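You operate a simulated robot arm through the tools that you are given. There is no shell and no other tool.

The job below is to be done with a simulated robot arm. You get a single attempt, and the scene is never put back.

JOB
Load the drum lid on the index disc and index it to mark 2.
Fine: take the grey spacer off to the peg plate, turn the disc to mark 1, seat the lid flat on the spigot, then turn to 2.

The check looks at the end state, three seconds after you hand in, the way a careful person would. Anything else that was tipped, shoved, dropped, spilled or broken makes it a failure. Lids that push on must go on centred and level and be pressed home; caps that screw on are set level and turned clockwise until they are tight.

ROBOT AND FRAMES
A 7-joint arm with a two-finger parallel gripper, fixed in place. Base frame: the origin is on the floor under the middle of its stand, x ahead of it, y to its left, z up. Lengths are in cm, angles in rad, forces in N, time in s.
It reaches about 124.7 cm from its shoulder. Its first joint turns from -2.304 to 2.304 rad. Payload 3.91 kg.
The TCP is the grasp point between the finger pads, 3 cm short of the fingertips. In the tool frame z runs along the fingers and y along their closing line. Largest opening 11 cm; finger width 2, thickness 1; the body of the gripper, 4.8 by 11.2 cm, starts 5.5 cm behind the TCP.
Orientation is that of the tool frame in the base frame, as a unit quaternion [w, x, y, z]. With the fingers straight down and closing along the base's y, the tool's x points along the base's -x, its y along +y and its z along -z.

CONTROLS
- The arm moves only by the tool servo_tool. Its argument "rows" is a list of rows, each an object of numbers (a shift or turn left out is 0, a gripper value left out holds the last): "x", "y", "z": the shift along the base's x, y, z in cm; "wx", "wy", "wz": the turn, a rotation vector about the base's x, y, z in rad; "fingers": the closure, from 0 (fully open) to 1 (shut). In form: [{"x": .., "y": .., "z": .., "wx": .., "wy": .., "wz": .., "fingers": ..}, ...]. A call has 1 to 20 rows; each row is the pose to reach, as a shift and turn from the pose commanded when the call began. A row lasts 0.2 s, in which the tool goes at most 5 cm and 0.15 rad; a call with a longer step from one row to the next is refused whole, and so is a gripper value outside its range. Where a pose cannot be reached the arm comes as near as it can. A force on the tool above 40 N (or 10 N above the force at the start of the call, whichever is more), or a blocked arm, ends the call early, and 0.2 s more pass. Each finger travels about 10.8 cm/s and halts on what it meets, pressing with about 20 N; the grip force reading is that of the motor and also rises with nothing between the fingers. The clock runs only during rows and for 0.2 s after the last one: add rows that repeat a pose to give the fingers time. It gives the time, the measured TCP pose, the force on the tool (base axes), the opening and the grip force at its end, in the units of the frame above (readings bear some noise), with the torque about the TCP (base axes, N m) and any sound that the robot's microphone picked up.
- Cameras (640 x 400 px; columns grow to the right, rows downward): "scene" is fixed at [5.02, 64.86, 152.12]; the picture's right is [-0.15, -0.99, 0.00], its down [-0.81, 0.13, -0.57] and it looks along [0.57, -0.09, -0.82] (base axes); focal length 331 px, centre (320, 200). "wrist" rides on the gripper at [7.2, 1.7, -10.3] in the tool frame; the picture's right is [-0.23, 0.97, 0.00], its down [-0.76, -0.18, -0.62] and it looks along [-0.61, -0.14, 0.78] (tool axes); focal length 222 px, centre (320, 200). There is no depth. A picture from a camera that has moved, and an enlarged one, comes with that camera's place and axes in the base frame and with its lens.
- capture(camera): a new picture of that camera. No time passes.
- close_up(camera, box): a new picture of the part [left, top, right, bottom] of that camera's present view, enlarged. No time passes.
- finish_job(): hands the job in; it is judged then, once.

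Places have to be worked out from the pictures, the camera data and where the tool is seen. Open the gripper and draw the arm clear of the work before you hand the job in, unless the task says otherwise.

The tools are called after "Emit:" as name(argument=value, ...) on one line, values as JSON. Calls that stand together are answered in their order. servo_tool: Moves the arm, as the interface text tells. Its arguments: {"type":"object","properties":{"rows":{"type":"array","items":{"type":"object","properties":{"x":{"type":"number"},"y":{"type":"number"},"z":{"type":"number"},"wx":{"type":"number"},"wy":{"type":"number"},"wz":{"type":"number"},"fingers":{"type":"number"}}}}},"required":["rows"]} The other tools are called the same way: capture (camera) takes a picture; close_up (camera, box) takes an enlarged picture of a part of a camera's view; finish_job () hands the job in.

At the start:

```text
clock: 0.0
tcp_pos: [48.78, 42.3, 107.1]
tcp_rot: [0.0, 0.0, 1.0, 0.0]
wrist_force: [0.2, 0.0, 0.4]
moment: [-0.04, 0.01, 0.01]
gripper_width: 11.0
grasp_force: 0.1
```

scene: 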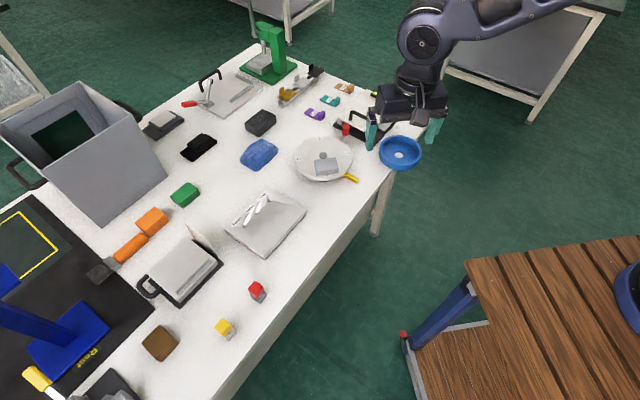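
wrist: 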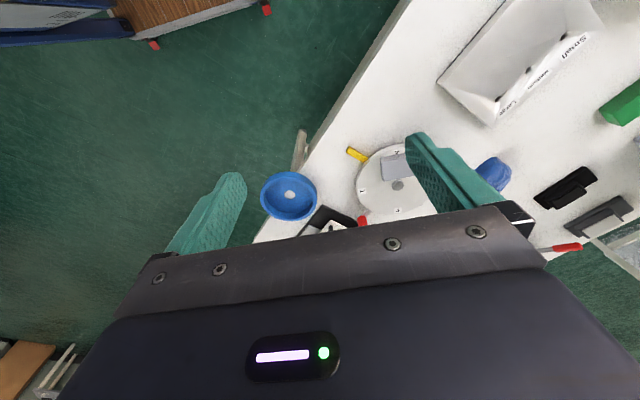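

I see a white disc with a grey spacer on it, a yellow pointer or handle, and a blue dish that may be the lid. I'll take enlarged views to identify everything before moving.

Emit:
close_up(camera="scene", box=[270, 80, 450, 200])

Emit:
close_up(camera="scene", box=[140, 10, 340, 140])

Emit:
close_up(camera="wrist", box=[240, 120, 440, 250])

Emit:
close_up(camera="scene", box=[120, 160, 340, 310])

```text
3.33 times, centred on (360, 140) of scene
camera zoom: at [5.02, 64.86, 152.12], right [-0.15, -0.99, 0.0], down [-0.81, 0.13, -0.57], along [0.57, -0.09, -0.82], focal length 1102 px, centre (187, 400)
```

zoom: 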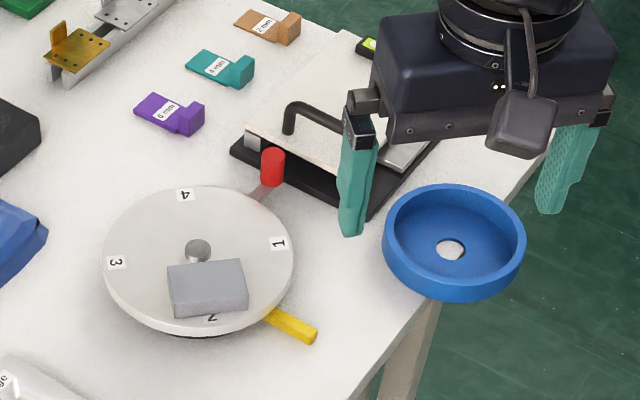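

```text
3.08 times, centred on (240, 75) of scene
camera zoom: at [5.02, 64.86, 152.12], right [-0.15, -0.99, 0.0], down [-0.81, 0.13, -0.57], along [0.57, -0.09, -0.82], focal length 1018 px, centre (566, 585)
```

zoom: 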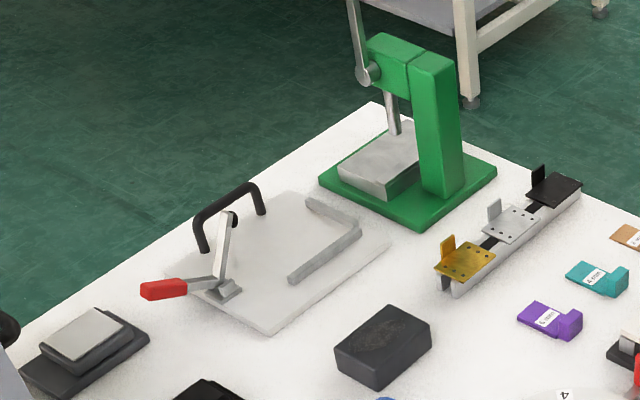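

```text
3.08 times, centred on (340, 185) of wrist
camera zoom: at [41.46, 44.19, 117.44], right [0.23, 0.97, 0.0], down [0.76, -0.18, 0.62], along [0.61, -0.14, -0.78], focal length 684 px, centre (258, 246)
```

zoom: 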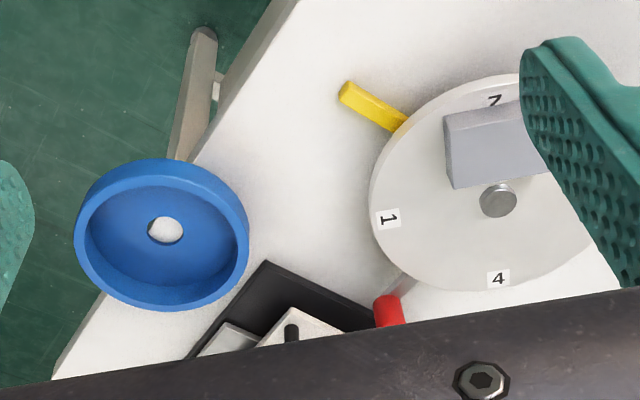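

```text
2.67 times, centred on (230, 235) of scene
camera zoom: at [5.02, 64.86, 152.12], right [-0.15, -0.99, 0.0], down [-0.81, 0.13, -0.57], along [0.57, -0.09, -0.82], focal length 882 px, centre (560, 107)
```

zoom: 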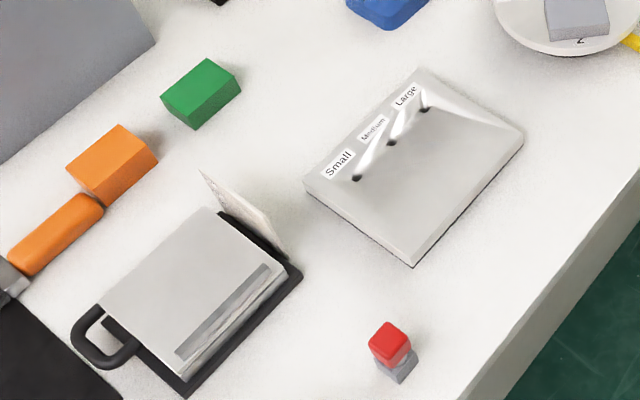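

The spigot top works out at about (70, 53.5, 81) and the blue lid hole at about (63, 34, 86), so the lid seems to stand on something. I'll raise and draw the arm back to uncover the part of the table behind the gripper.

Emit:
servo_tool(rows=[{"x": -4, "y": 0, "z": 2}, {"x": -8, "y": 0, "z": 4}, {"x": -12, "y": 0, "z": 6}, {"x": -15, "y": 0, "z": 8}, {"x": -18, "y": 0, "z": 10}, {"x": -18, "y": 0, "z": 10}])

Emit:
capture(camera="scene")

Emit:
capture(camera="wrist")

```text
clock: 1.4
tcp_pos: [30.66, 42.3, 116.93]
tcp_rot: [0.0, 0.001, 1.0, 0.0]
wrist_force: [0.1, -0.9, -1.0]
moment: [0.03, 0.04, 0.03]
gripper_width: 11.0
grasp_force: 0.0
```

```text
taken
```

scene: 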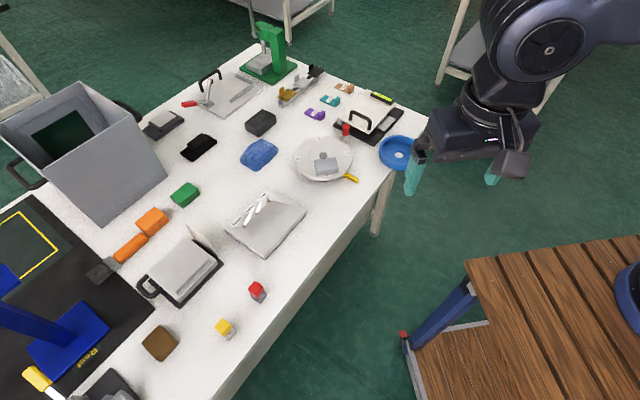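

```text
taken
camera wrist: at [23.35, 44.06, 127.32], right [0.23, 0.97, 0.0], down [0.76, -0.18, 0.62], along [0.61, -0.14, -0.78], focal length 222 px, centre (320, 200)
```

wrist: 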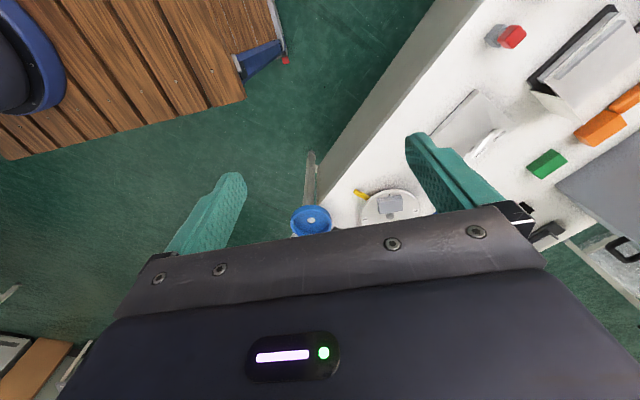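

The scene view is now clearer around the lid and the black-based item. I'll enlarge those regions.

Emit:
close_up(camera="scene", box=[280, 75, 440, 195])

Emit:
close_up(camera="scene", box=[320, 85, 420, 165])

Emit:
close_up(camera="scene", box=[280, 120, 380, 200])

Emit:
close_up(camera="wrist", box=[270, 160, 440, 250])

```text
3.33 times, centred on (360, 135) of scene
camera zoom: at [5.02, 64.86, 152.12], right [-0.15, -0.99, 0.0], down [-0.81, 0.13, -0.57], along [0.57, -0.09, -0.82], focal length 1102 px, centre (187, 417)
```

zoom: 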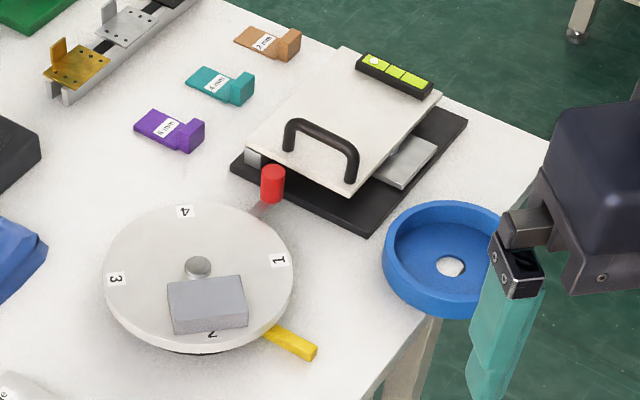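

```text
5.00 times, centred on (370, 125) of scene
camera zoom: at [5.02, 64.86, 152.12], right [-0.15, -0.99, 0.0], down [-0.81, 0.13, -0.57], along [0.57, -0.09, -0.82], focal length 1654 px, centre (70, 575)
```

zoom: 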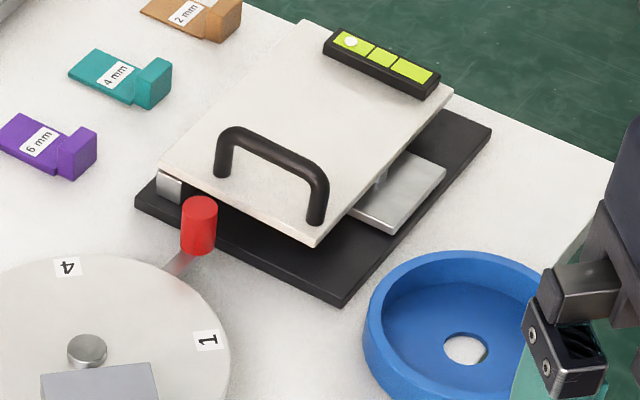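

```text
5.00 times, centred on (330, 160) of scene
camera zoom: at [5.02, 64.86, 152.12], right [-0.15, -0.99, 0.0], down [-0.81, 0.13, -0.57], along [0.57, -0.09, -0.82], focal length 1654 px, centre (270, 400)
```

zoom: 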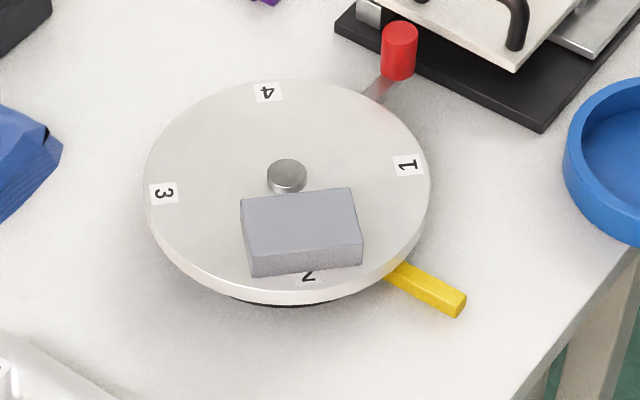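

```text
3.76 times, centred on (355, 205) of wrist
camera zoom: at [23.35, 44.06, 127.32], right [0.23, 0.97, 0.0], down [0.76, -0.18, 0.62], along [0.61, -0.14, -0.78], focal length 836 px, centre (188, 181)
```

zoom: 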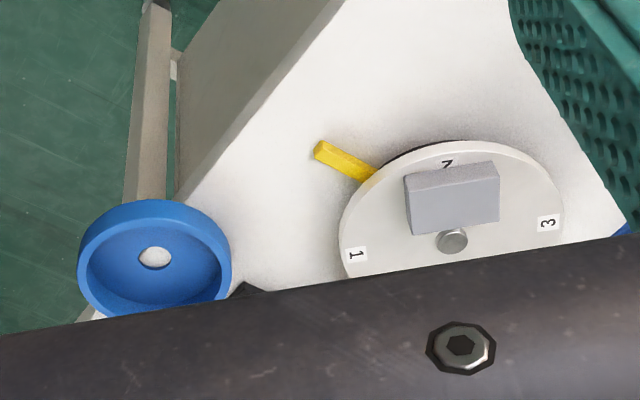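

The lid hole now fits best at about z 77–79, so the lid is lying on the table. I still have to find the "peg plate", so I'll enlarge the rest of the table.

Emit:
close_up(camera="scene", box=[180, 20, 340, 120])

Emit:
close_up(camera="scene", box=[120, 90, 290, 196])

Emit:
close_up(camera="scene", box=[0, 70, 190, 190])

Emit:
close_up(camera="scene", box=[0, 190, 190, 400])

Emit:
close_up(camera="scene", box=[130, 170, 320, 290])

Emit:
close_up(camera="scene", box=[120, 270, 320, 400])

```text
4.00 times, centred on (260, 70) of scene
camera zoom: at [5.02, 64.86, 152.12], right [-0.15, -0.99, 0.0], down [-0.81, 0.13, -0.57], along [0.57, -0.09, -0.82], focal length 1323 px, centre (560, 720)
```

zoom: 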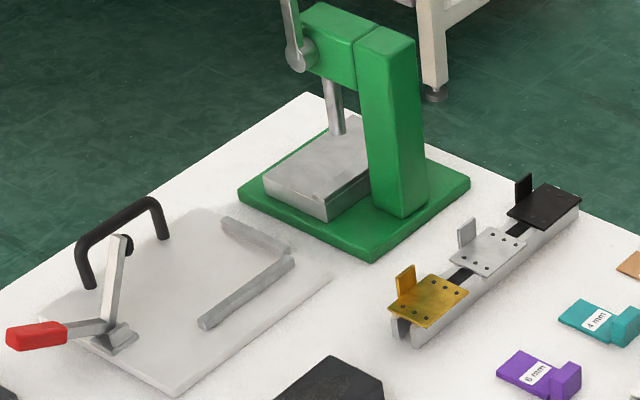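

```text
3.76 times, centred on (205, 143) of scene
camera zoom: at [5.02, 64.86, 152.12], right [-0.15, -0.99, 0.0], down [-0.81, 0.13, -0.57], along [0.57, -0.09, -0.82], focal length 1245 px, centre (753, 415)
```

zoom: 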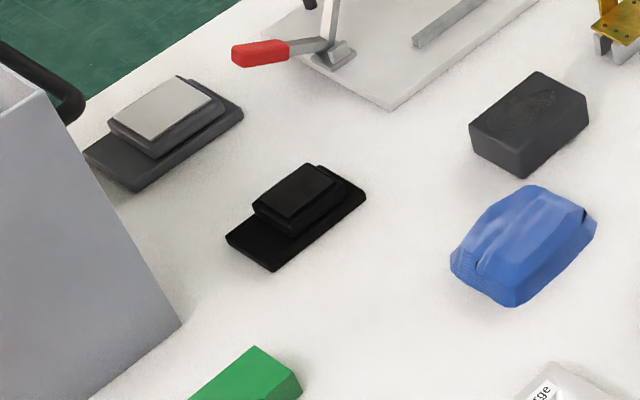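

```text
3.33 times, centred on (95, 130) of scene
camera zoom: at [5.02, 64.86, 152.12], right [-0.15, -0.99, 0.0], down [-0.81, 0.13, -0.57], along [0.57, -0.09, -0.82], focal length 1102 px, centre (1070, 433)
```

zoom: 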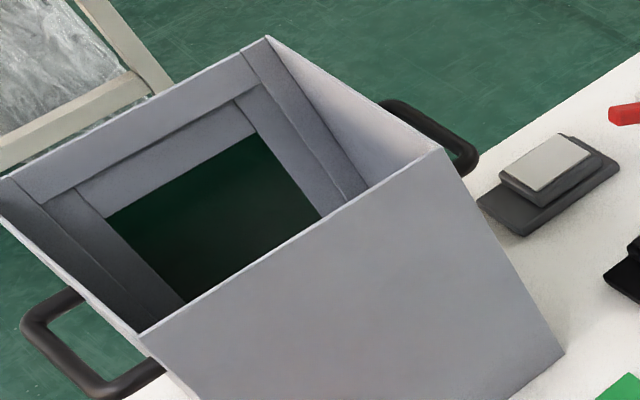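

```text
1.90 times, centred on (95, 295) of scene
camera zoom: at [5.02, 64.86, 152.12], right [-0.15, -0.99, 0.0], down [-0.81, 0.13, -0.57], along [0.57, -0.09, -0.82], focal length 630 px, centre (749, 19)
```

zoom: 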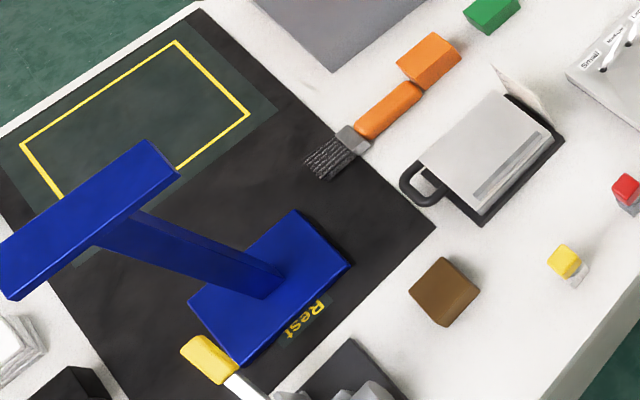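

```text
3.33 times, centred on (225, 230) of scene
camera zoom: at [5.02, 64.86, 152.12], right [-0.15, -0.99, 0.0], down [-0.81, 0.13, -0.57], along [0.57, -0.09, -0.82], focal length 1102 px, centre (637, 100)
```

zoom: 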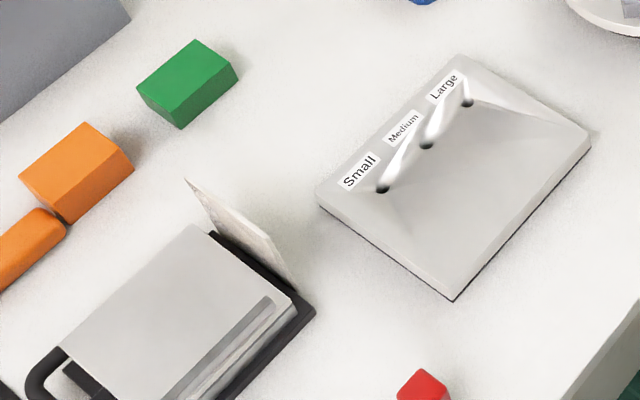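

```text
3.08 times, centred on (220, 335) of scene
camera zoom: at [5.02, 64.86, 152.12], right [-0.15, -0.99, 0.0], down [-0.81, 0.13, -0.57], along [0.57, -0.09, -0.82], focal length 1018 px, centre (628, -215)
```

zoom: 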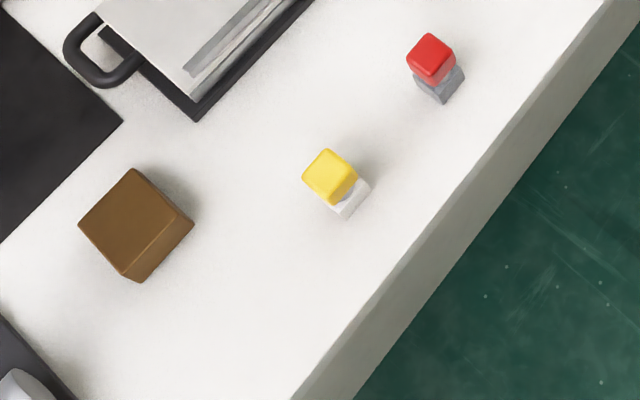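

No obvious peg plate yet; the "Small/Medium/Large" plate might be it. I'll fly the wrist camera over the disc area for a more overhead look.

Emit:
servo_tool(rows=[{"x": 5, "y": 2}, {"x": 10, "y": 4}, {"x": 14, "y": 6}, {"x": 18, "y": 8, "z": -1}, {"x": 22, "y": 10, "z": -2}, {"x": 26, "y": 11, "z": -3}, {"x": 26, "y": 11, "z": -3}])

Emit:
capture(camera="wrist")

Emit:
close_up(camera="wrist", box=[220, 60, 440, 210])

```text
refused: row 1 steps farther than a row can; nothing moved
```

```text
taken
camera wrist: at [23.35, 44.06, 127.32], right [0.23, 0.97, 0.0], down [0.76, -0.18, 0.62], along [0.61, -0.14, -0.78], focal length 222 px, centre (320, 200)
```

wrist: 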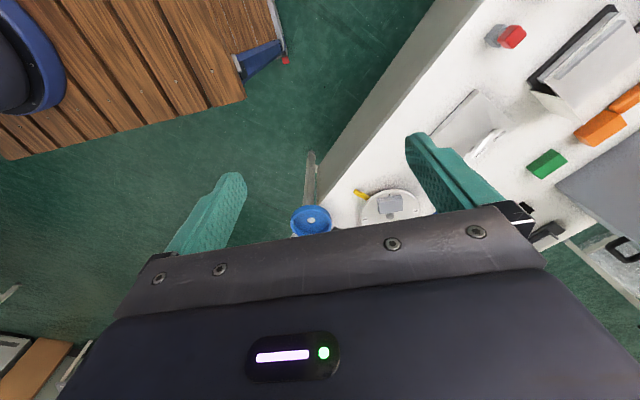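

```text
2.67 times, centred on (330, 135) of wrist
camera zoom: at [23.35, 44.06, 127.32], right [0.23, 0.97, 0.0], down [0.76, -0.18, 0.62], along [0.61, -0.14, -0.78], focal length 592 px, centre (293, 373)
```

zoom: 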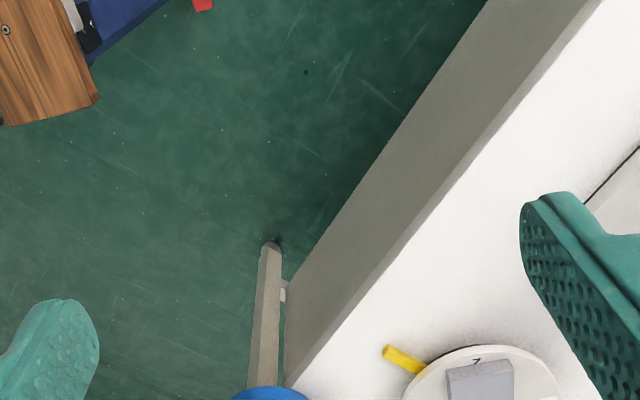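

The step was too long (over 5 cm in a row), so I'll repeat the fly-over with shorter steps.

Emit:
servo_tool(rows=[{"x": 4, "y": 2}, {"x": 8, "y": 4}, {"x": 12, "y": 6}, {"x": 16, "y": 8, "z": -1}, {"x": 20, "y": 10, "z": -2}, {"x": 24, "y": 11, "z": -3}, {"x": 26, "y": 11, "z": -3}, {"x": 26, "y": 11, "z": -3}])

Emit:
capture(camera="wrist")

Emit:
close_up(camera="wrist", box=[220, 70, 430, 210])

```text
clock: 3.2
tcp_pos: [56.81, 53.35, 114.23]
tcp_rot: [0.0, 0.0, 1.0, 0.0]
wrist_force: [-0.4, -0.7, -0.3]
moment: [0.01, -0.02, 0.0]
gripper_width: 11.0
grasp_force: 0.1
```

```text
taken
camera wrist: at [49.5, 55.22, 124.56], right [0.23, 0.97, 0.0], down [0.76, -0.18, 0.62], along [0.61, -0.14, -0.78], focal length 222 px, centre (320, 200)
```

wrist: 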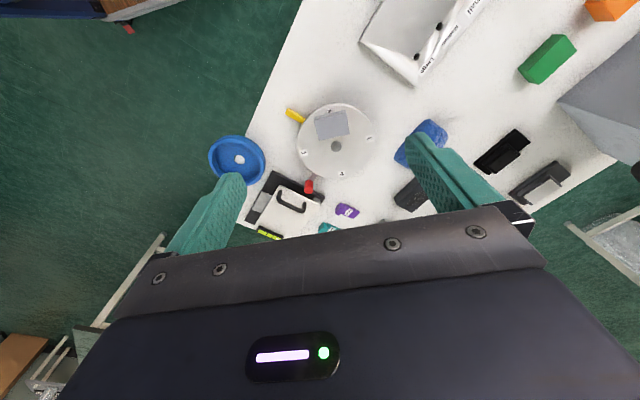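

```text
2.86 times, centred on (325, 140) of wrist
camera zoom: at [49.5, 55.22, 124.56], right [0.23, 0.97, 0.0], down [0.76, -0.18, 0.62], along [0.61, -0.14, -0.78], focal length 635 px, centre (306, 371)
```

zoom: 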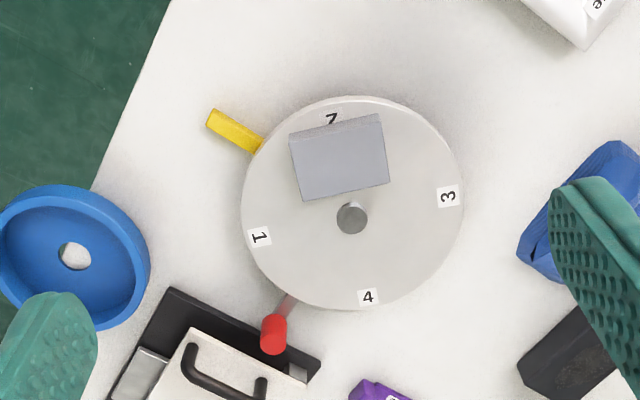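

The overhead view shows the disc with marks 1–4, yellow bar, red knob on an arm, and a lid overhanging the table edge at about (71, 29.5, 75). I'll go look at the labelled plate and the rest of the table to find the peg plate.

Emit:
servo_tool(rows=[{"x": -2, "y": 4}, {"x": -4, "y": 8}, {"x": -6, "y": 12}, {"x": -8, "y": 16}, {"x": -10, "y": 20}, {"x": -12, "y": 24}, {"x": -14, "y": 28}, {"x": -14, "y": 28}])

Emit:
capture(camera="wrist")

Emit:
close_up(camera="wrist", box=[220, 70, 430, 210])

Emit:
capture(camera="scene")

```text
clock: 5.0
tcp_pos: [42.82, 81.49, 113.94]
tcp_rot: [0.0, 0.0, 1.0, 0.0]
wrist_force: [-0.1, 0.1, 0.1]
moment: [-0.01, -0.01, -0.02]
gripper_width: 10.97
grasp_force: 0.2
```

```text
taken
camera wrist: at [35.58, 83.33, 124.33], right [0.23, 0.97, 0.0], down [0.76, -0.18, 0.62], along [0.61, -0.14, -0.78], focal length 222 px, centre (320, 200)
```

wrist: 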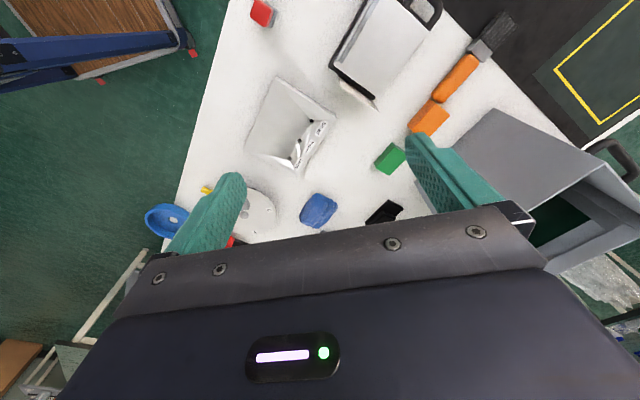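

```text
2.86 times, centred on (325, 140) of wrist
camera zoom: at [35.58, 83.33, 124.33], right [0.23, 0.97, 0.0], down [0.76, -0.18, 0.62], along [0.61, -0.14, -0.78], focal length 635 px, centre (306, 371)
```

zoom: 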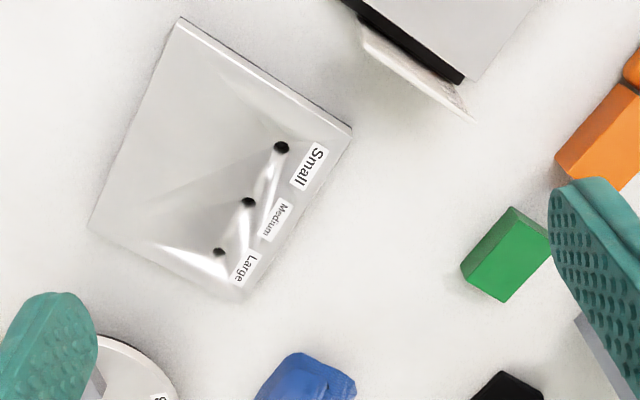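

```text
taken
```

scene: 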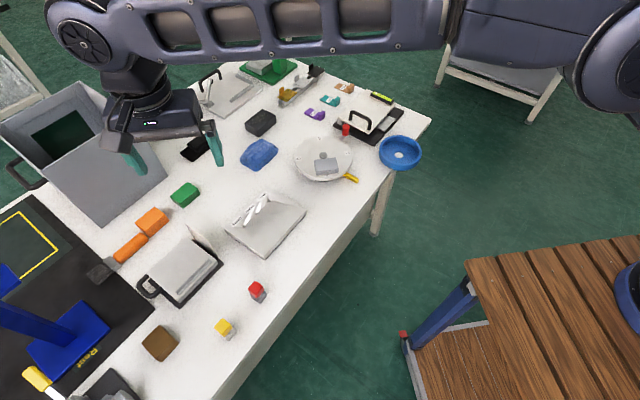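

That plate has three labelled funnels with holes, no pegs visible. I'll check the left end of the table too before deciding where the peg plate is.

Emit:
servo_tool(rows=[{"x": -4, "y": 2, "z": 1}, {"x": -8, "y": 4, "z": 2}, {"x": -12, "y": 6, "z": 3}, {"x": -16, "y": 8, "z": 4}, {"x": -20, "y": 10, "z": 5}, {"x": -24, "y": 12, "z": 6}, {"x": -24, "y": 12, "z": 6}])

Emit:
capture(camera="wrist")

Emit:
capture(camera="scene")

```text
clock: 6.6
tcp_pos: [18.99, 90.32, 119.07]
tcp_rot: [0.0, 0.0, 1.0, 0.0]
wrist_force: [0.4, 0.3, 0.6]
moment: [0.01, 0.01, -0.01]
gripper_width: 10.98
grasp_force: 0.1
out of reach, approached as far as the arm can: row 5, 6, 7
```

```text
taken
camera wrist: at [11.71, 92.19, 129.4], right [0.23, 0.97, 0.0], down [0.76, -0.18, 0.62], along [0.61, -0.14, -0.78], focal length 222 px, centre (320, 200)
```

wrist: 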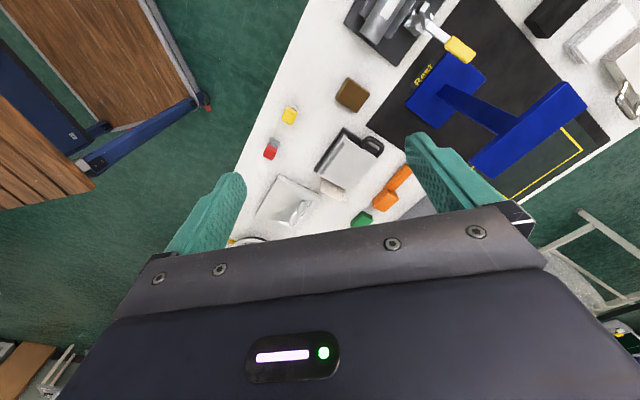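

```text
taken
```

scene: 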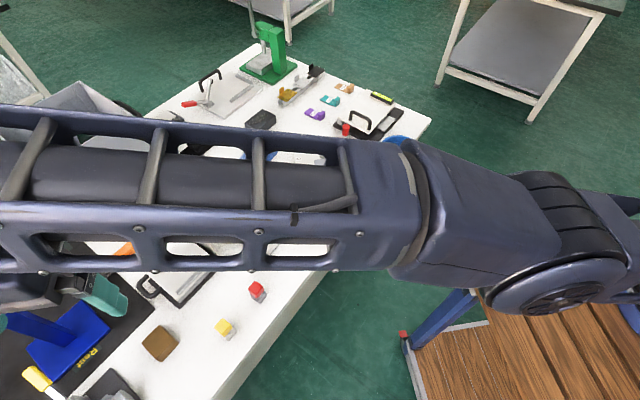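

Emit:
close_up(camera="wrist", box=[330, 0, 640, 130])

Emit:
close_up(camera="wrist", box=[330, 0, 490, 100])

Emit:
close_up(camera="wrist", box=[500, 0, 640, 110])

Emit:
close_up(camera="wrist", box=[230, 80, 430, 220])

```text
2.06 times, centred on (485, 65) of wrist
camera zoom: at [11.71, 92.19, 129.4], right [0.23, 0.97, 0.0], down [0.76, -0.18, 0.62], along [0.61, -0.14, -0.78], focal length 459 px, centre (-21, 479)
```

zoom: 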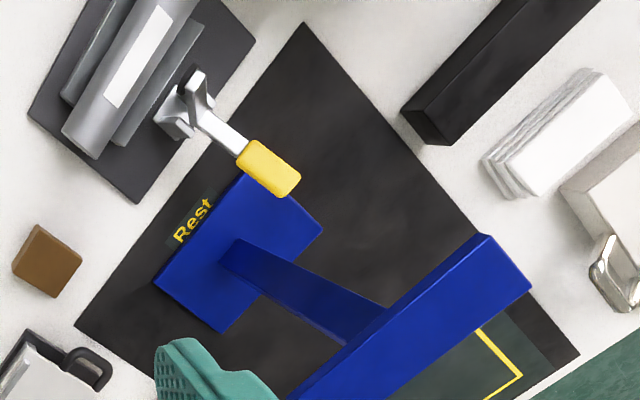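

```text
4.00 times, centred on (410, 50) of wrist
camera zoom: at [11.71, 92.19, 129.4], right [0.23, 0.97, 0.0], down [0.76, -0.18, 0.62], along [0.61, -0.14, -0.78], focal length 888 px, centre (-40, 800)
```

zoom: 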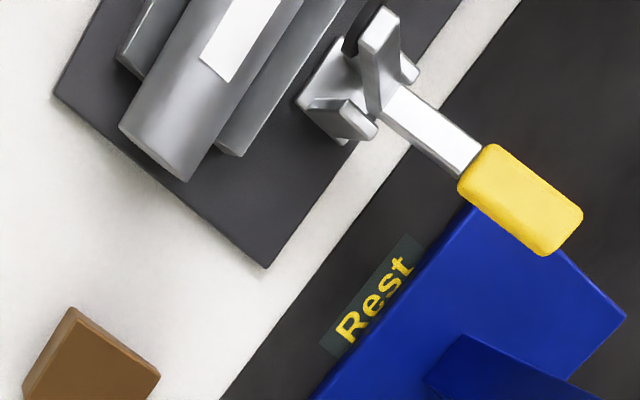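

```text
3.64 times, centred on (570, 55) of wrist
camera zoom: at [11.71, 92.19, 129.4], right [0.23, 0.97, 0.0], down [0.76, -0.18, 0.62], along [0.61, -0.14, -0.78], focal length 808 px, centre (-589, 727)
```

zoom: 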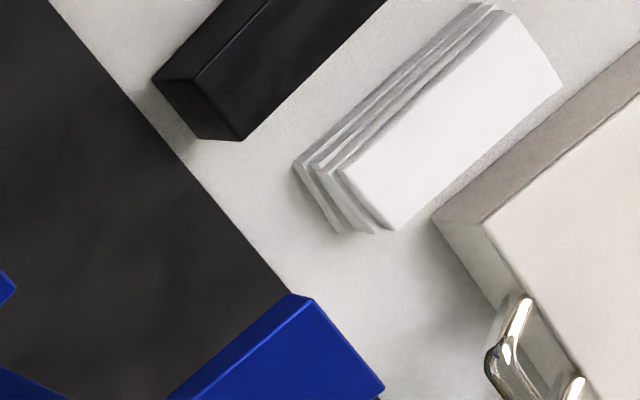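

```text
2.86 times, centred on (330, 150) of wrist
camera zoom: at [11.71, 92.19, 129.4], right [0.23, 0.97, 0.0], down [0.76, -0.18, 0.62], along [0.61, -0.14, -0.78], focal length 635 px, centre (291, 343)
```

zoom: 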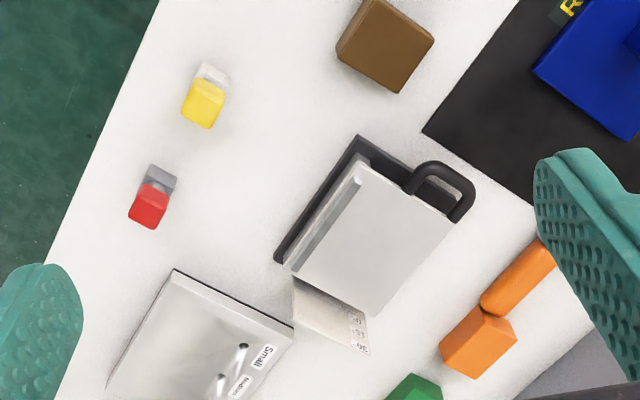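

I see no literal pegs anywhere; the flat white plate with three holes labelled Small/Medium/Large is the best match for the peg plate. Next I return to the disc and tilt the camera for a low look at how the red knob and yellow bar are attached.

Emit:
servo_tool(rows=[{"x": 3, "y": -3.5}, {"x": 6, "y": -7}, {"x": 9, "y": -10.5}, {"x": 12, "y": -14, "z": -1}, {"x": 15, "y": -17.5, "z": -2}, {"x": 18, "y": -21, "z": -3}, {"x": 21, "y": -24.5, "z": -4, "wy": -0.1}, {"x": 24, "y": -28, "z": -5, "wy": -0.2}, {"x": 27, "y": -31.5, "z": -6, "wy": -0.3}, {"x": 30, "y": -35, "z": -7, "wy": -0.4}, {"x": 33, "y": -38.5, "z": -8, "wy": -0.5}, {"x": 36, "y": -40, "z": -10, "wy": -0.6}, {"x": 37, "y": -41, "z": -14, "wy": -0.6}, {"x": 38, "y": -41, "z": -18, "wy": -0.6}, {"x": 38, "y": -41, "z": -22, "wy": -0.6}, {"x": 38, "y": -41, "z": -24, "wy": -0.6}, {"x": 38, "y": -41, "z": -24, "wy": -0.6}])

Emit:
capture(camera="wrist")

Emit:
capture(camera="scene")

```text
clock: 10.2
tcp_pos: [57.01, 49.64, 95.14]
tcp_rot: [0.296, 0.001, 0.955, -0.001]
wrist_force: [1.3, 0.8, 0.2]
moment: [-0.01, 0.02, 0.0]
gripper_width: 11.01
grasp_force: 0.2
```

```text
taken
camera wrist: at [45.25, 51.4, 99.59], right [0.19, 0.97, 0.13], down [0.28, -0.18, 0.94], along [0.94, -0.14, -0.3], focal length 222 px, centre (320, 200)
```

wrist: 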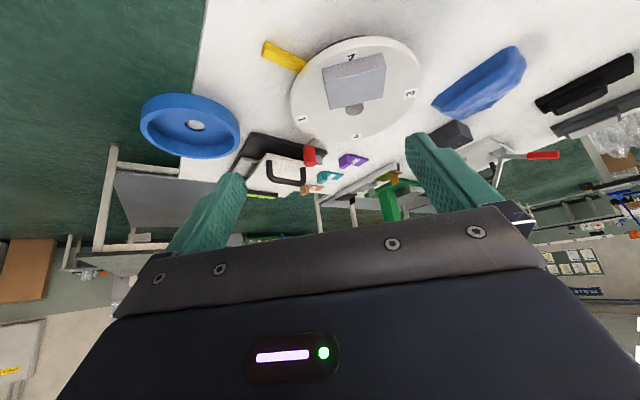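

```text
taken
```

scene: 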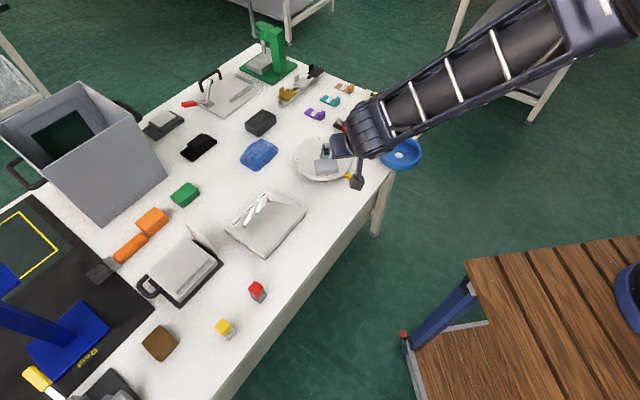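

Emit:
close_up(camera="wrist", box=[230, 20, 430, 180])

Emit:
close_up(camera="wrist", box=[240, 100, 360, 200])

Emit:
close_up(camera="wrist", box=[110, 70, 270, 190])

Emit:
close_up(camera="wrist", box=[250, 20, 350, 90])

```text
2.50 times, centred on (330, 100) of wrist
camera zoom: at [45.25, 51.4, 99.59], right [0.19, 0.97, 0.13], down [0.28, -0.18, 0.94], along [0.94, -0.14, -0.3], focal length 555 px, centre (295, 450)
```

zoom: 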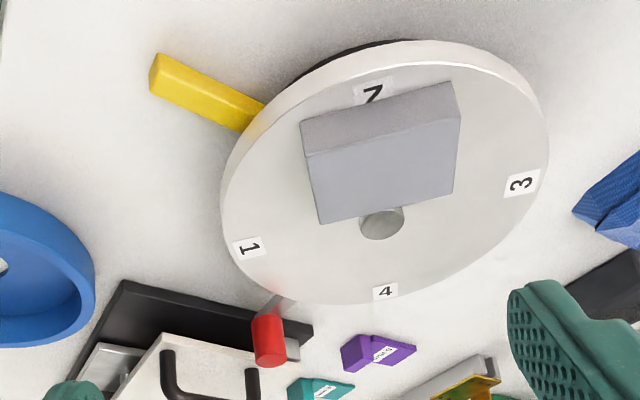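

```text
4.00 times, centred on (300, 150) of wrist
camera zoom: at [45.25, 51.4, 99.59], right [0.19, 0.97, 0.13], down [0.28, -0.18, 0.94], along [0.94, -0.14, -0.3], focal length 888 px, centre (400, 400)
```

zoom: 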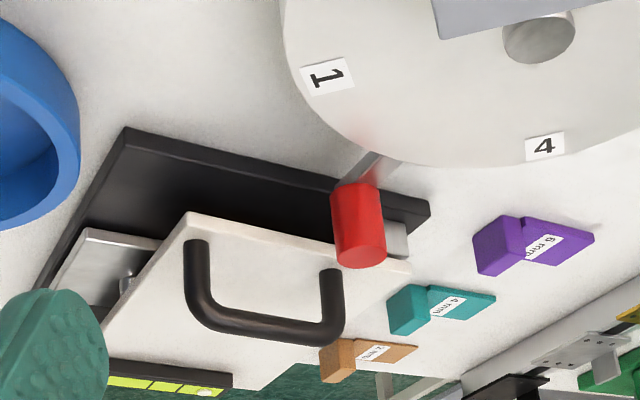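

```text
3.33 times, centred on (190, 130) of wrist
camera zoom: at [45.25, 51.4, 99.59], right [0.19, 0.97, 0.13], down [0.28, -0.18, 0.94], along [0.94, -0.14, -0.3], focal length 740 px, centre (753, 433)
```

zoom: 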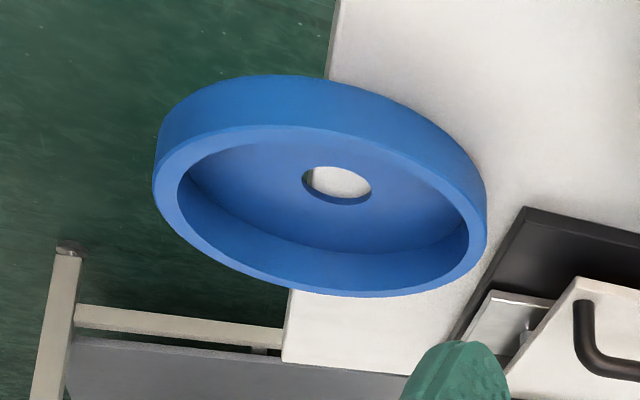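

```text
5.71 times, centred on (300, 55) of wrist
camera zoom: at [45.25, 51.4, 99.59], right [0.19, 0.97, 0.13], down [0.28, -0.18, 0.94], along [0.94, -0.14, -0.3], focal length 1269 px, centre (434, 1029)
```

zoom: 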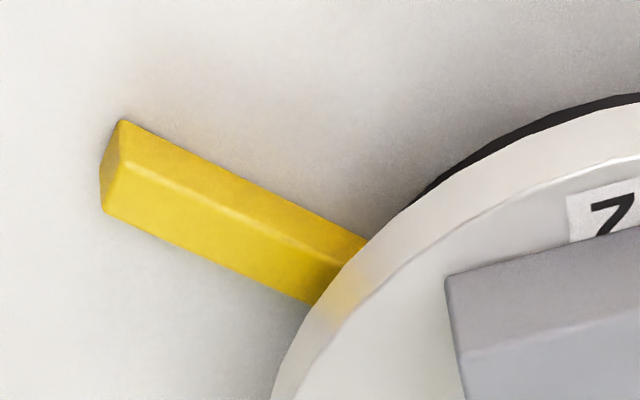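

The red knob's arm comes off the disc at disc level (knob at about (79.8, 45.2), radius 12.4) while the yellow bar sits lower, so I take red as the turning handle and yellow as the fixed pointer. The spacer is about 6 x 4 x 2 cm at (65.5, 53.8), top z≈82; I'll level the tool above it and check.

Emit:
servo_tool(rows=[{"x": 1, "y": 1, "z": 2, "wy": 0.1}, {"x": 3, "y": 2, "z": 3, "wy": 0.2}, {"x": 5, "y": 3, "z": 3, "wy": 0.3}, {"x": 7, "y": 4, "z": 3, "wy": 0.4}, {"x": 8.5, "y": 4.2, "z": 3, "wy": 0.5}, {"x": 8.5, "y": 4.2, "z": 3, "wy": 0.6}, {"x": 8.5, "y": 4.2, "z": 3, "wy": 0.6}])

Emit:
capture(camera="wrist")

Emit:
close_up(camera="wrist", box=[200, 40, 450, 210])

```text
clock: 11.8
tcp_pos: [65.63, 53.79, 98.3]
tcp_rot: [0.0, 0.0, 1.0, 0.0]
wrist_force: [-0.2, 0.1, 0.6]
moment: [-0.03, -0.02, 0.03]
gripper_width: 11.0
grasp_force: 0.1
```

```text
taken
camera wrist: at [58.3, 55.61, 108.62], right [0.23, 0.97, 0.0], down [0.76, -0.18, 0.62], along [0.61, -0.14, -0.78], focal length 222 px, centre (320, 200)
```

wrist: 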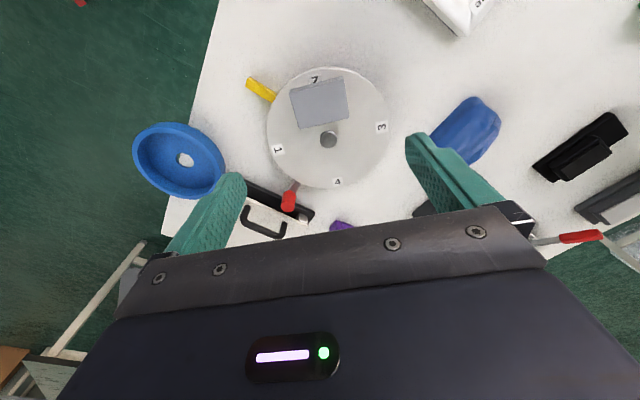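

```text
2.35 times, centred on (325, 125) of wrist
camera zoom: at [58.3, 55.61, 108.62], right [0.23, 0.97, 0.0], down [0.76, -0.18, 0.62], along [0.61, -0.14, -0.78], focal length 523 px, centre (308, 376)
```

zoom: 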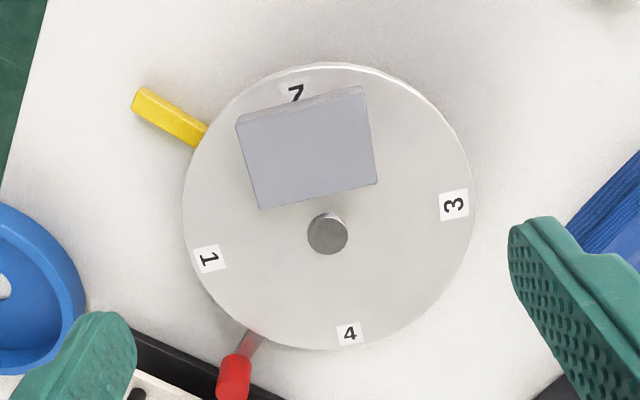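

The spacer spans about x 63.6–67.8, y 51.0–57.0, square to the base axes, and the disc centre is about (70.6, 54.0). I'll zoom in on the spigot, spacer and lid for finer dimensions.

Emit:
close_up(camera="wrist", box=[280, 65, 400, 195])

Emit:
close_up(camera="wrist", box=[120, 100, 260, 220])

Emit:
close_up(camera="scene", box=[290, 125, 360, 190])

Emit:
close_up(camera="wrist", box=[230, 160, 340, 240])

```text
3.08 times, centred on (340, 130) of wrist
camera zoom: at [58.3, 55.61, 108.62], right [0.23, 0.97, 0.0], down [0.76, -0.18, 0.62], along [0.61, -0.14, -0.78], focal length 684 px, centre (258, 415)
```

zoom: 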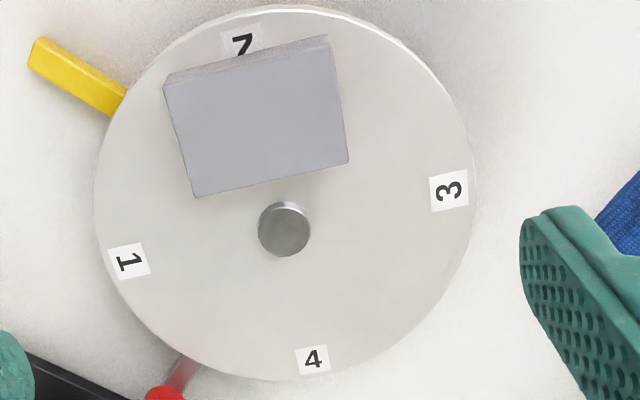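

```text
3.33 times, centred on (190, 160) of wrist
camera zoom: at [58.3, 55.61, 108.62], right [0.23, 0.97, 0.0], down [0.76, -0.18, 0.62], along [0.61, -0.14, -0.78], focal length 740 px, centre (753, 333)
```

zoom: 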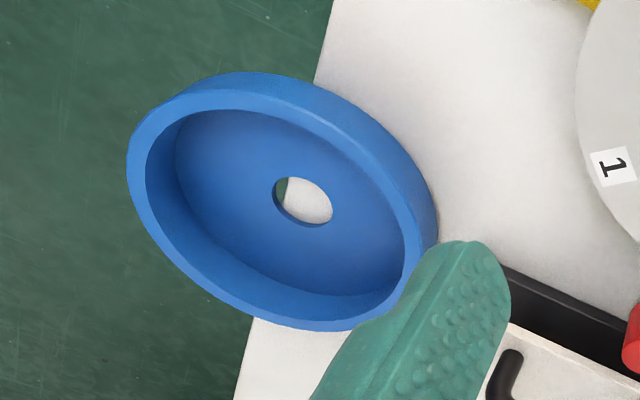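

```text
6.15 times, centred on (325, 158) of scene
camera zoom: at [5.02, 64.86, 152.12], right [-0.15, -0.99, 0.0], down [-0.81, 0.13, -0.57], along [0.57, -0.09, -0.82], focal length 2035 px, centre (289, 462)
```

zoom: 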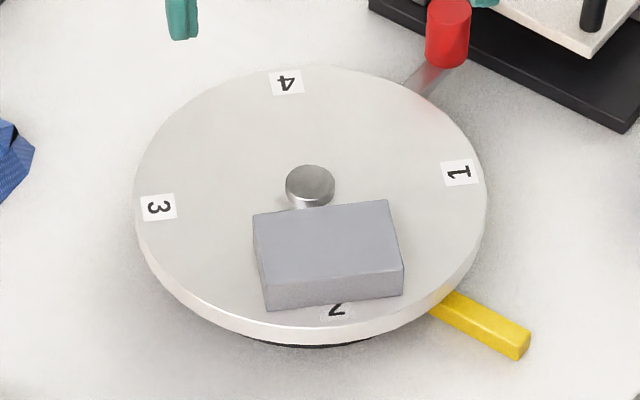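

```text
5.00 times, centred on (285, 200) of wrist
camera zoom: at [58.3, 55.61, 108.62], right [0.23, 0.97, 0.0], down [0.76, -0.18, 0.62], along [0.61, -0.14, -0.78], focal length 1111 px, centre (495, 200)
```

zoom: 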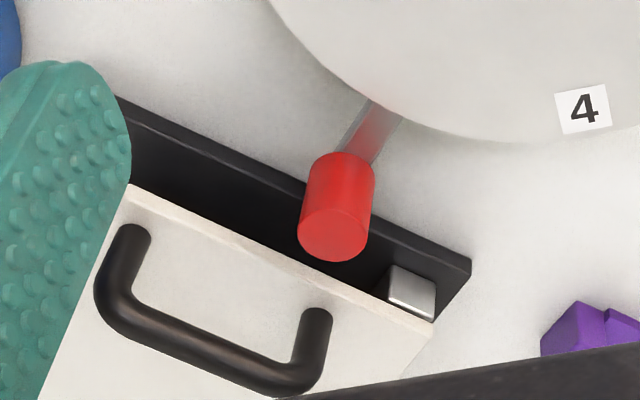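

The spigot is about 2.2 cm wide and under 1 cm tall; the lid is about 12.8 cm wide, 2.8 cm tall, with its centre only ~0.9 cm inside the table edge. I'll descend onto the spacer now, stopping the fingertips just above the disc.

Emit:
servo_tool(rows=[{"x": 0.1, "y": 0.2, "z": -3}, {"x": 0.1, "y": 0.2, "z": -6}, {"x": 0.1, "y": 0.2, "z": -9}, {"x": 0.1, "y": 0.2, "z": -11.5}, {"x": 0.1, "y": 0.2, "z": -13}, {"x": 0.1, "y": 0.2, "z": -13.5}, {"x": 0.1, "y": 0.2, "z": -13.5}])

Emit:
capture(camera="wrist")

Emit:
close_up(camera="wrist", box=[160, 60, 500, 240])

Emit:
close_up(camera="scene", box=[280, 115, 400, 195])

```text
clock: 13.4
tcp_pos: [65.73, 53.98, 84.69]
tcp_rot: [0.0, 0.0, 1.0, 0.0]
wrist_force: [0.7, 0.0, -0.5]
moment: [-0.02, -0.01, -0.02]
gripper_width: 10.98
grasp_force: 0.0
```

```text
taken
camera wrist: at [58.32, 55.84, 95.01], right [0.23, 0.97, 0.0], down [0.76, -0.18, 0.62], along [0.61, -0.14, -0.78], focal length 222 px, centre (320, 200)
```

wrist: 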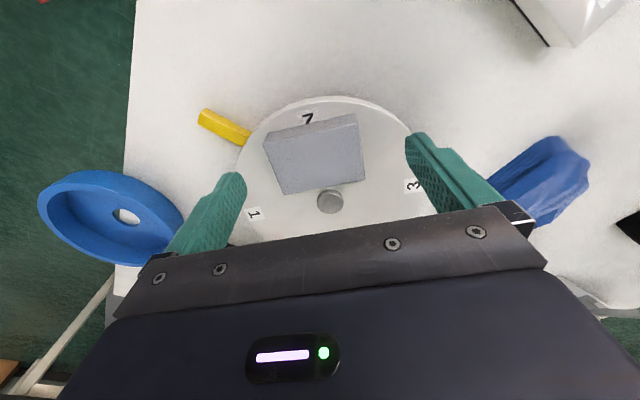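

```text
1.88 times, centred on (330, 150) of wrist
camera zoom: at [58.32, 55.84, 95.01], right [0.23, 0.97, 0.0], down [0.76, -0.18, 0.62], along [0.61, -0.14, -0.78], focal length 418 px, centre (301, 294)
```

zoom: 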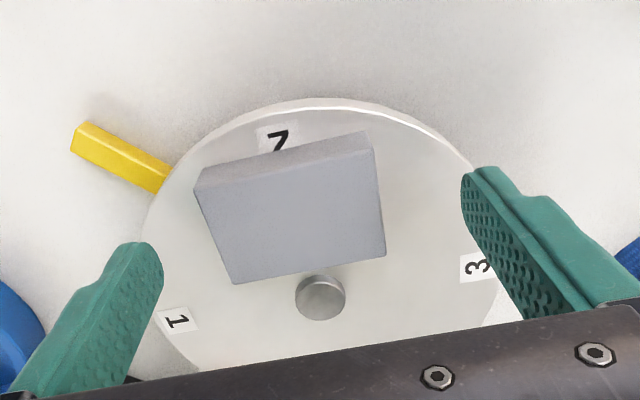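

```text
5.00 times, centred on (340, 155) of scene
camera zoom: at [5.02, 64.86, 152.12], right [-0.15, -0.99, 0.0], down [-0.81, 0.13, -0.57], along [0.57, -0.09, -0.82], focal length 1654 px, centre (220, 425)
```

zoom: 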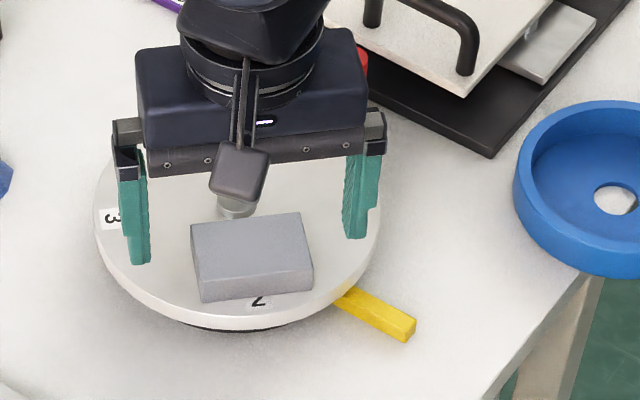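

Stereo between the two wrist heights puts the disc top at z≈78.9, spacer top ≈80.8, spacer centre (66.0, 53.95), spigot at (71.0, 53.95). I'll lower so the fingertips are about 0.5 cm above the disc and close.

Emit:
servo_tool(rows=[{"x": 0.25, "z": -1}, {"x": 0.25, "z": -1.8}, {"x": 0.25, "z": -2.2}, {"x": 0.25, "z": -2.2}])

Emit:
close_up(camera="wrist", box=[160, 60, 500, 240])

Emit:
close_up(camera="scene", box=[280, 115, 400, 195])

```text
clock: 14.4
tcp_pos: [65.94, 53.81, 82.59]
tcp_rot: [0.0, -0.001, 1.0, 0.0]
wrist_force: [0.3, 0.0, 0.5]
moment: [0.01, -0.01, 0.01]
gripper_width: 11.01
grasp_force: 0.0
```

```text
1.88 times, centred on (330, 150) of wrist
camera zoom: at [58.69, 55.75, 92.94], right [0.23, 0.97, 0.0], down [0.76, -0.18, 0.62], along [0.61, -0.14, -0.78], focal length 418 px, centre (301, 294)
```

zoom: 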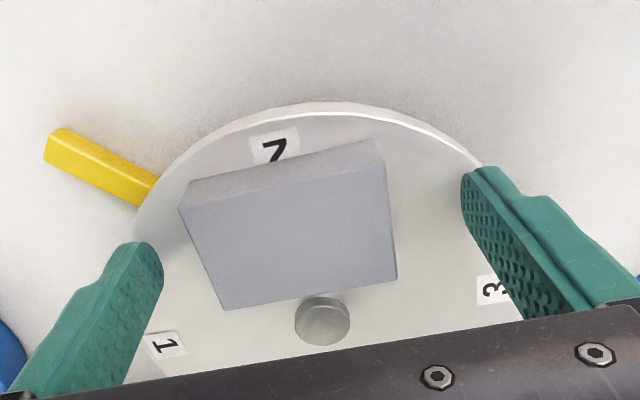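

```text
5.00 times, centred on (340, 155) of scene
camera zoom: at [5.02, 64.86, 152.12], right [-0.15, -0.99, 0.0], down [-0.81, 0.13, -0.57], along [0.57, -0.09, -0.82], focal length 1654 px, centre (220, 425)
```

zoom: 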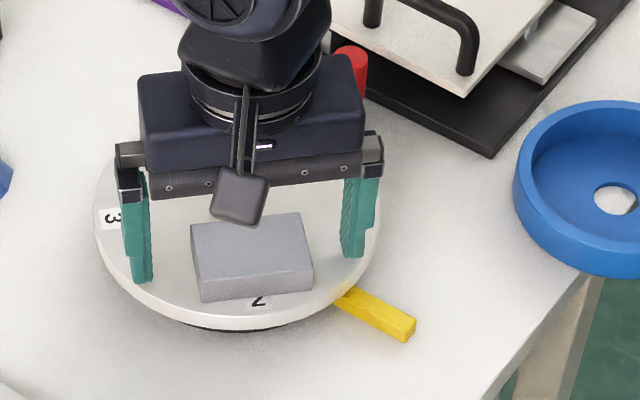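

The tool centre projects onto the spacer's centre within a millimetre or so, and the tips are just above the disc. I'll close on the spacer.

Emit:
servo_tool(rows=[{"fingers": 0.2}, {"fingers": 0.35}, {"fingers": 0.5}, {"fingers": 0.6}, {"fingers": 0.6}])

Emit:
close_up(camera="wrist", box=[160, 60, 500, 240])

```text
clock: 15.6
tcp_pos: [65.98, 53.92, 82.67]
tcp_rot: [0.0, 0.0, 1.0, -0.001]
wrist_force: [0.0, 0.8, 1.2]
moment: [-0.08, 0.0, 0.02]
gripper_width: 6.32
grasp_force: 20.1
```

```text
1.88 times, centred on (330, 150) of wrist
camera zoom: at [58.69, 55.75, 92.94], right [0.23, 0.97, 0.0], down [0.76, -0.18, 0.62], along [0.61, -0.14, -0.78], focal length 418 px, centre (301, 294)
```

zoom: 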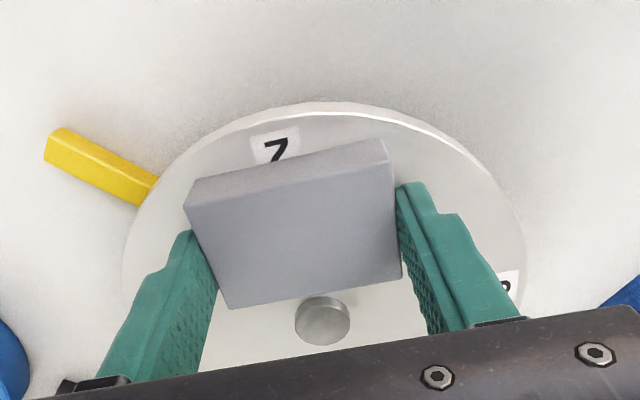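

The grip is firm at 6.32 cm width. I'll lift straight up and check the spacer comes along level.

Emit:
servo_tool(rows=[{"z": 1}, {"z": 3}, {"z": 6}, {"z": 9}, {"z": 12}, {"z": 14}, {"z": 14}])

Emit:
capture(camera="wrist")

Emit:
capture(camera="scene")

```text
clock: 17.2
tcp_pos: [65.77, 53.96, 96.53]
tcp_rot: [0.0, 0.0, 1.0, -0.001]
wrist_force: [-0.5, 0.2, -0.7]
moment: [0.0, -0.04, 0.01]
gripper_width: 6.34
grasp_force: 20.0
```

```text
taken
camera wrist: at [58.53, 55.82, 106.95], right [0.23, 0.97, 0.0], down [0.76, -0.18, 0.62], along [0.61, -0.14, -0.78], focal length 222 px, centre (320, 200)
```

wrist: 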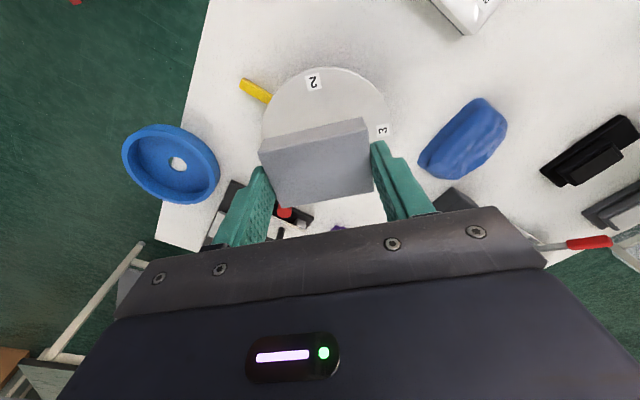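

```text
taken
```

scene: 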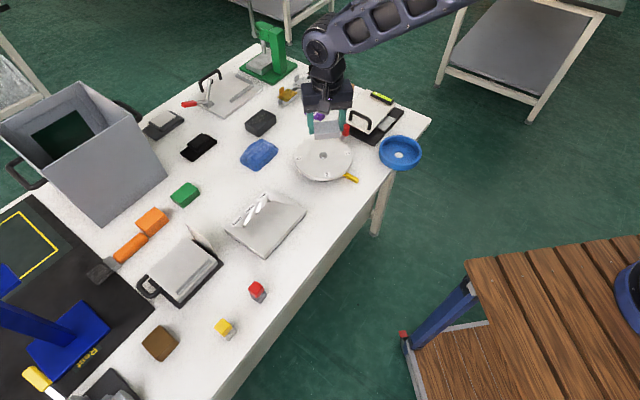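

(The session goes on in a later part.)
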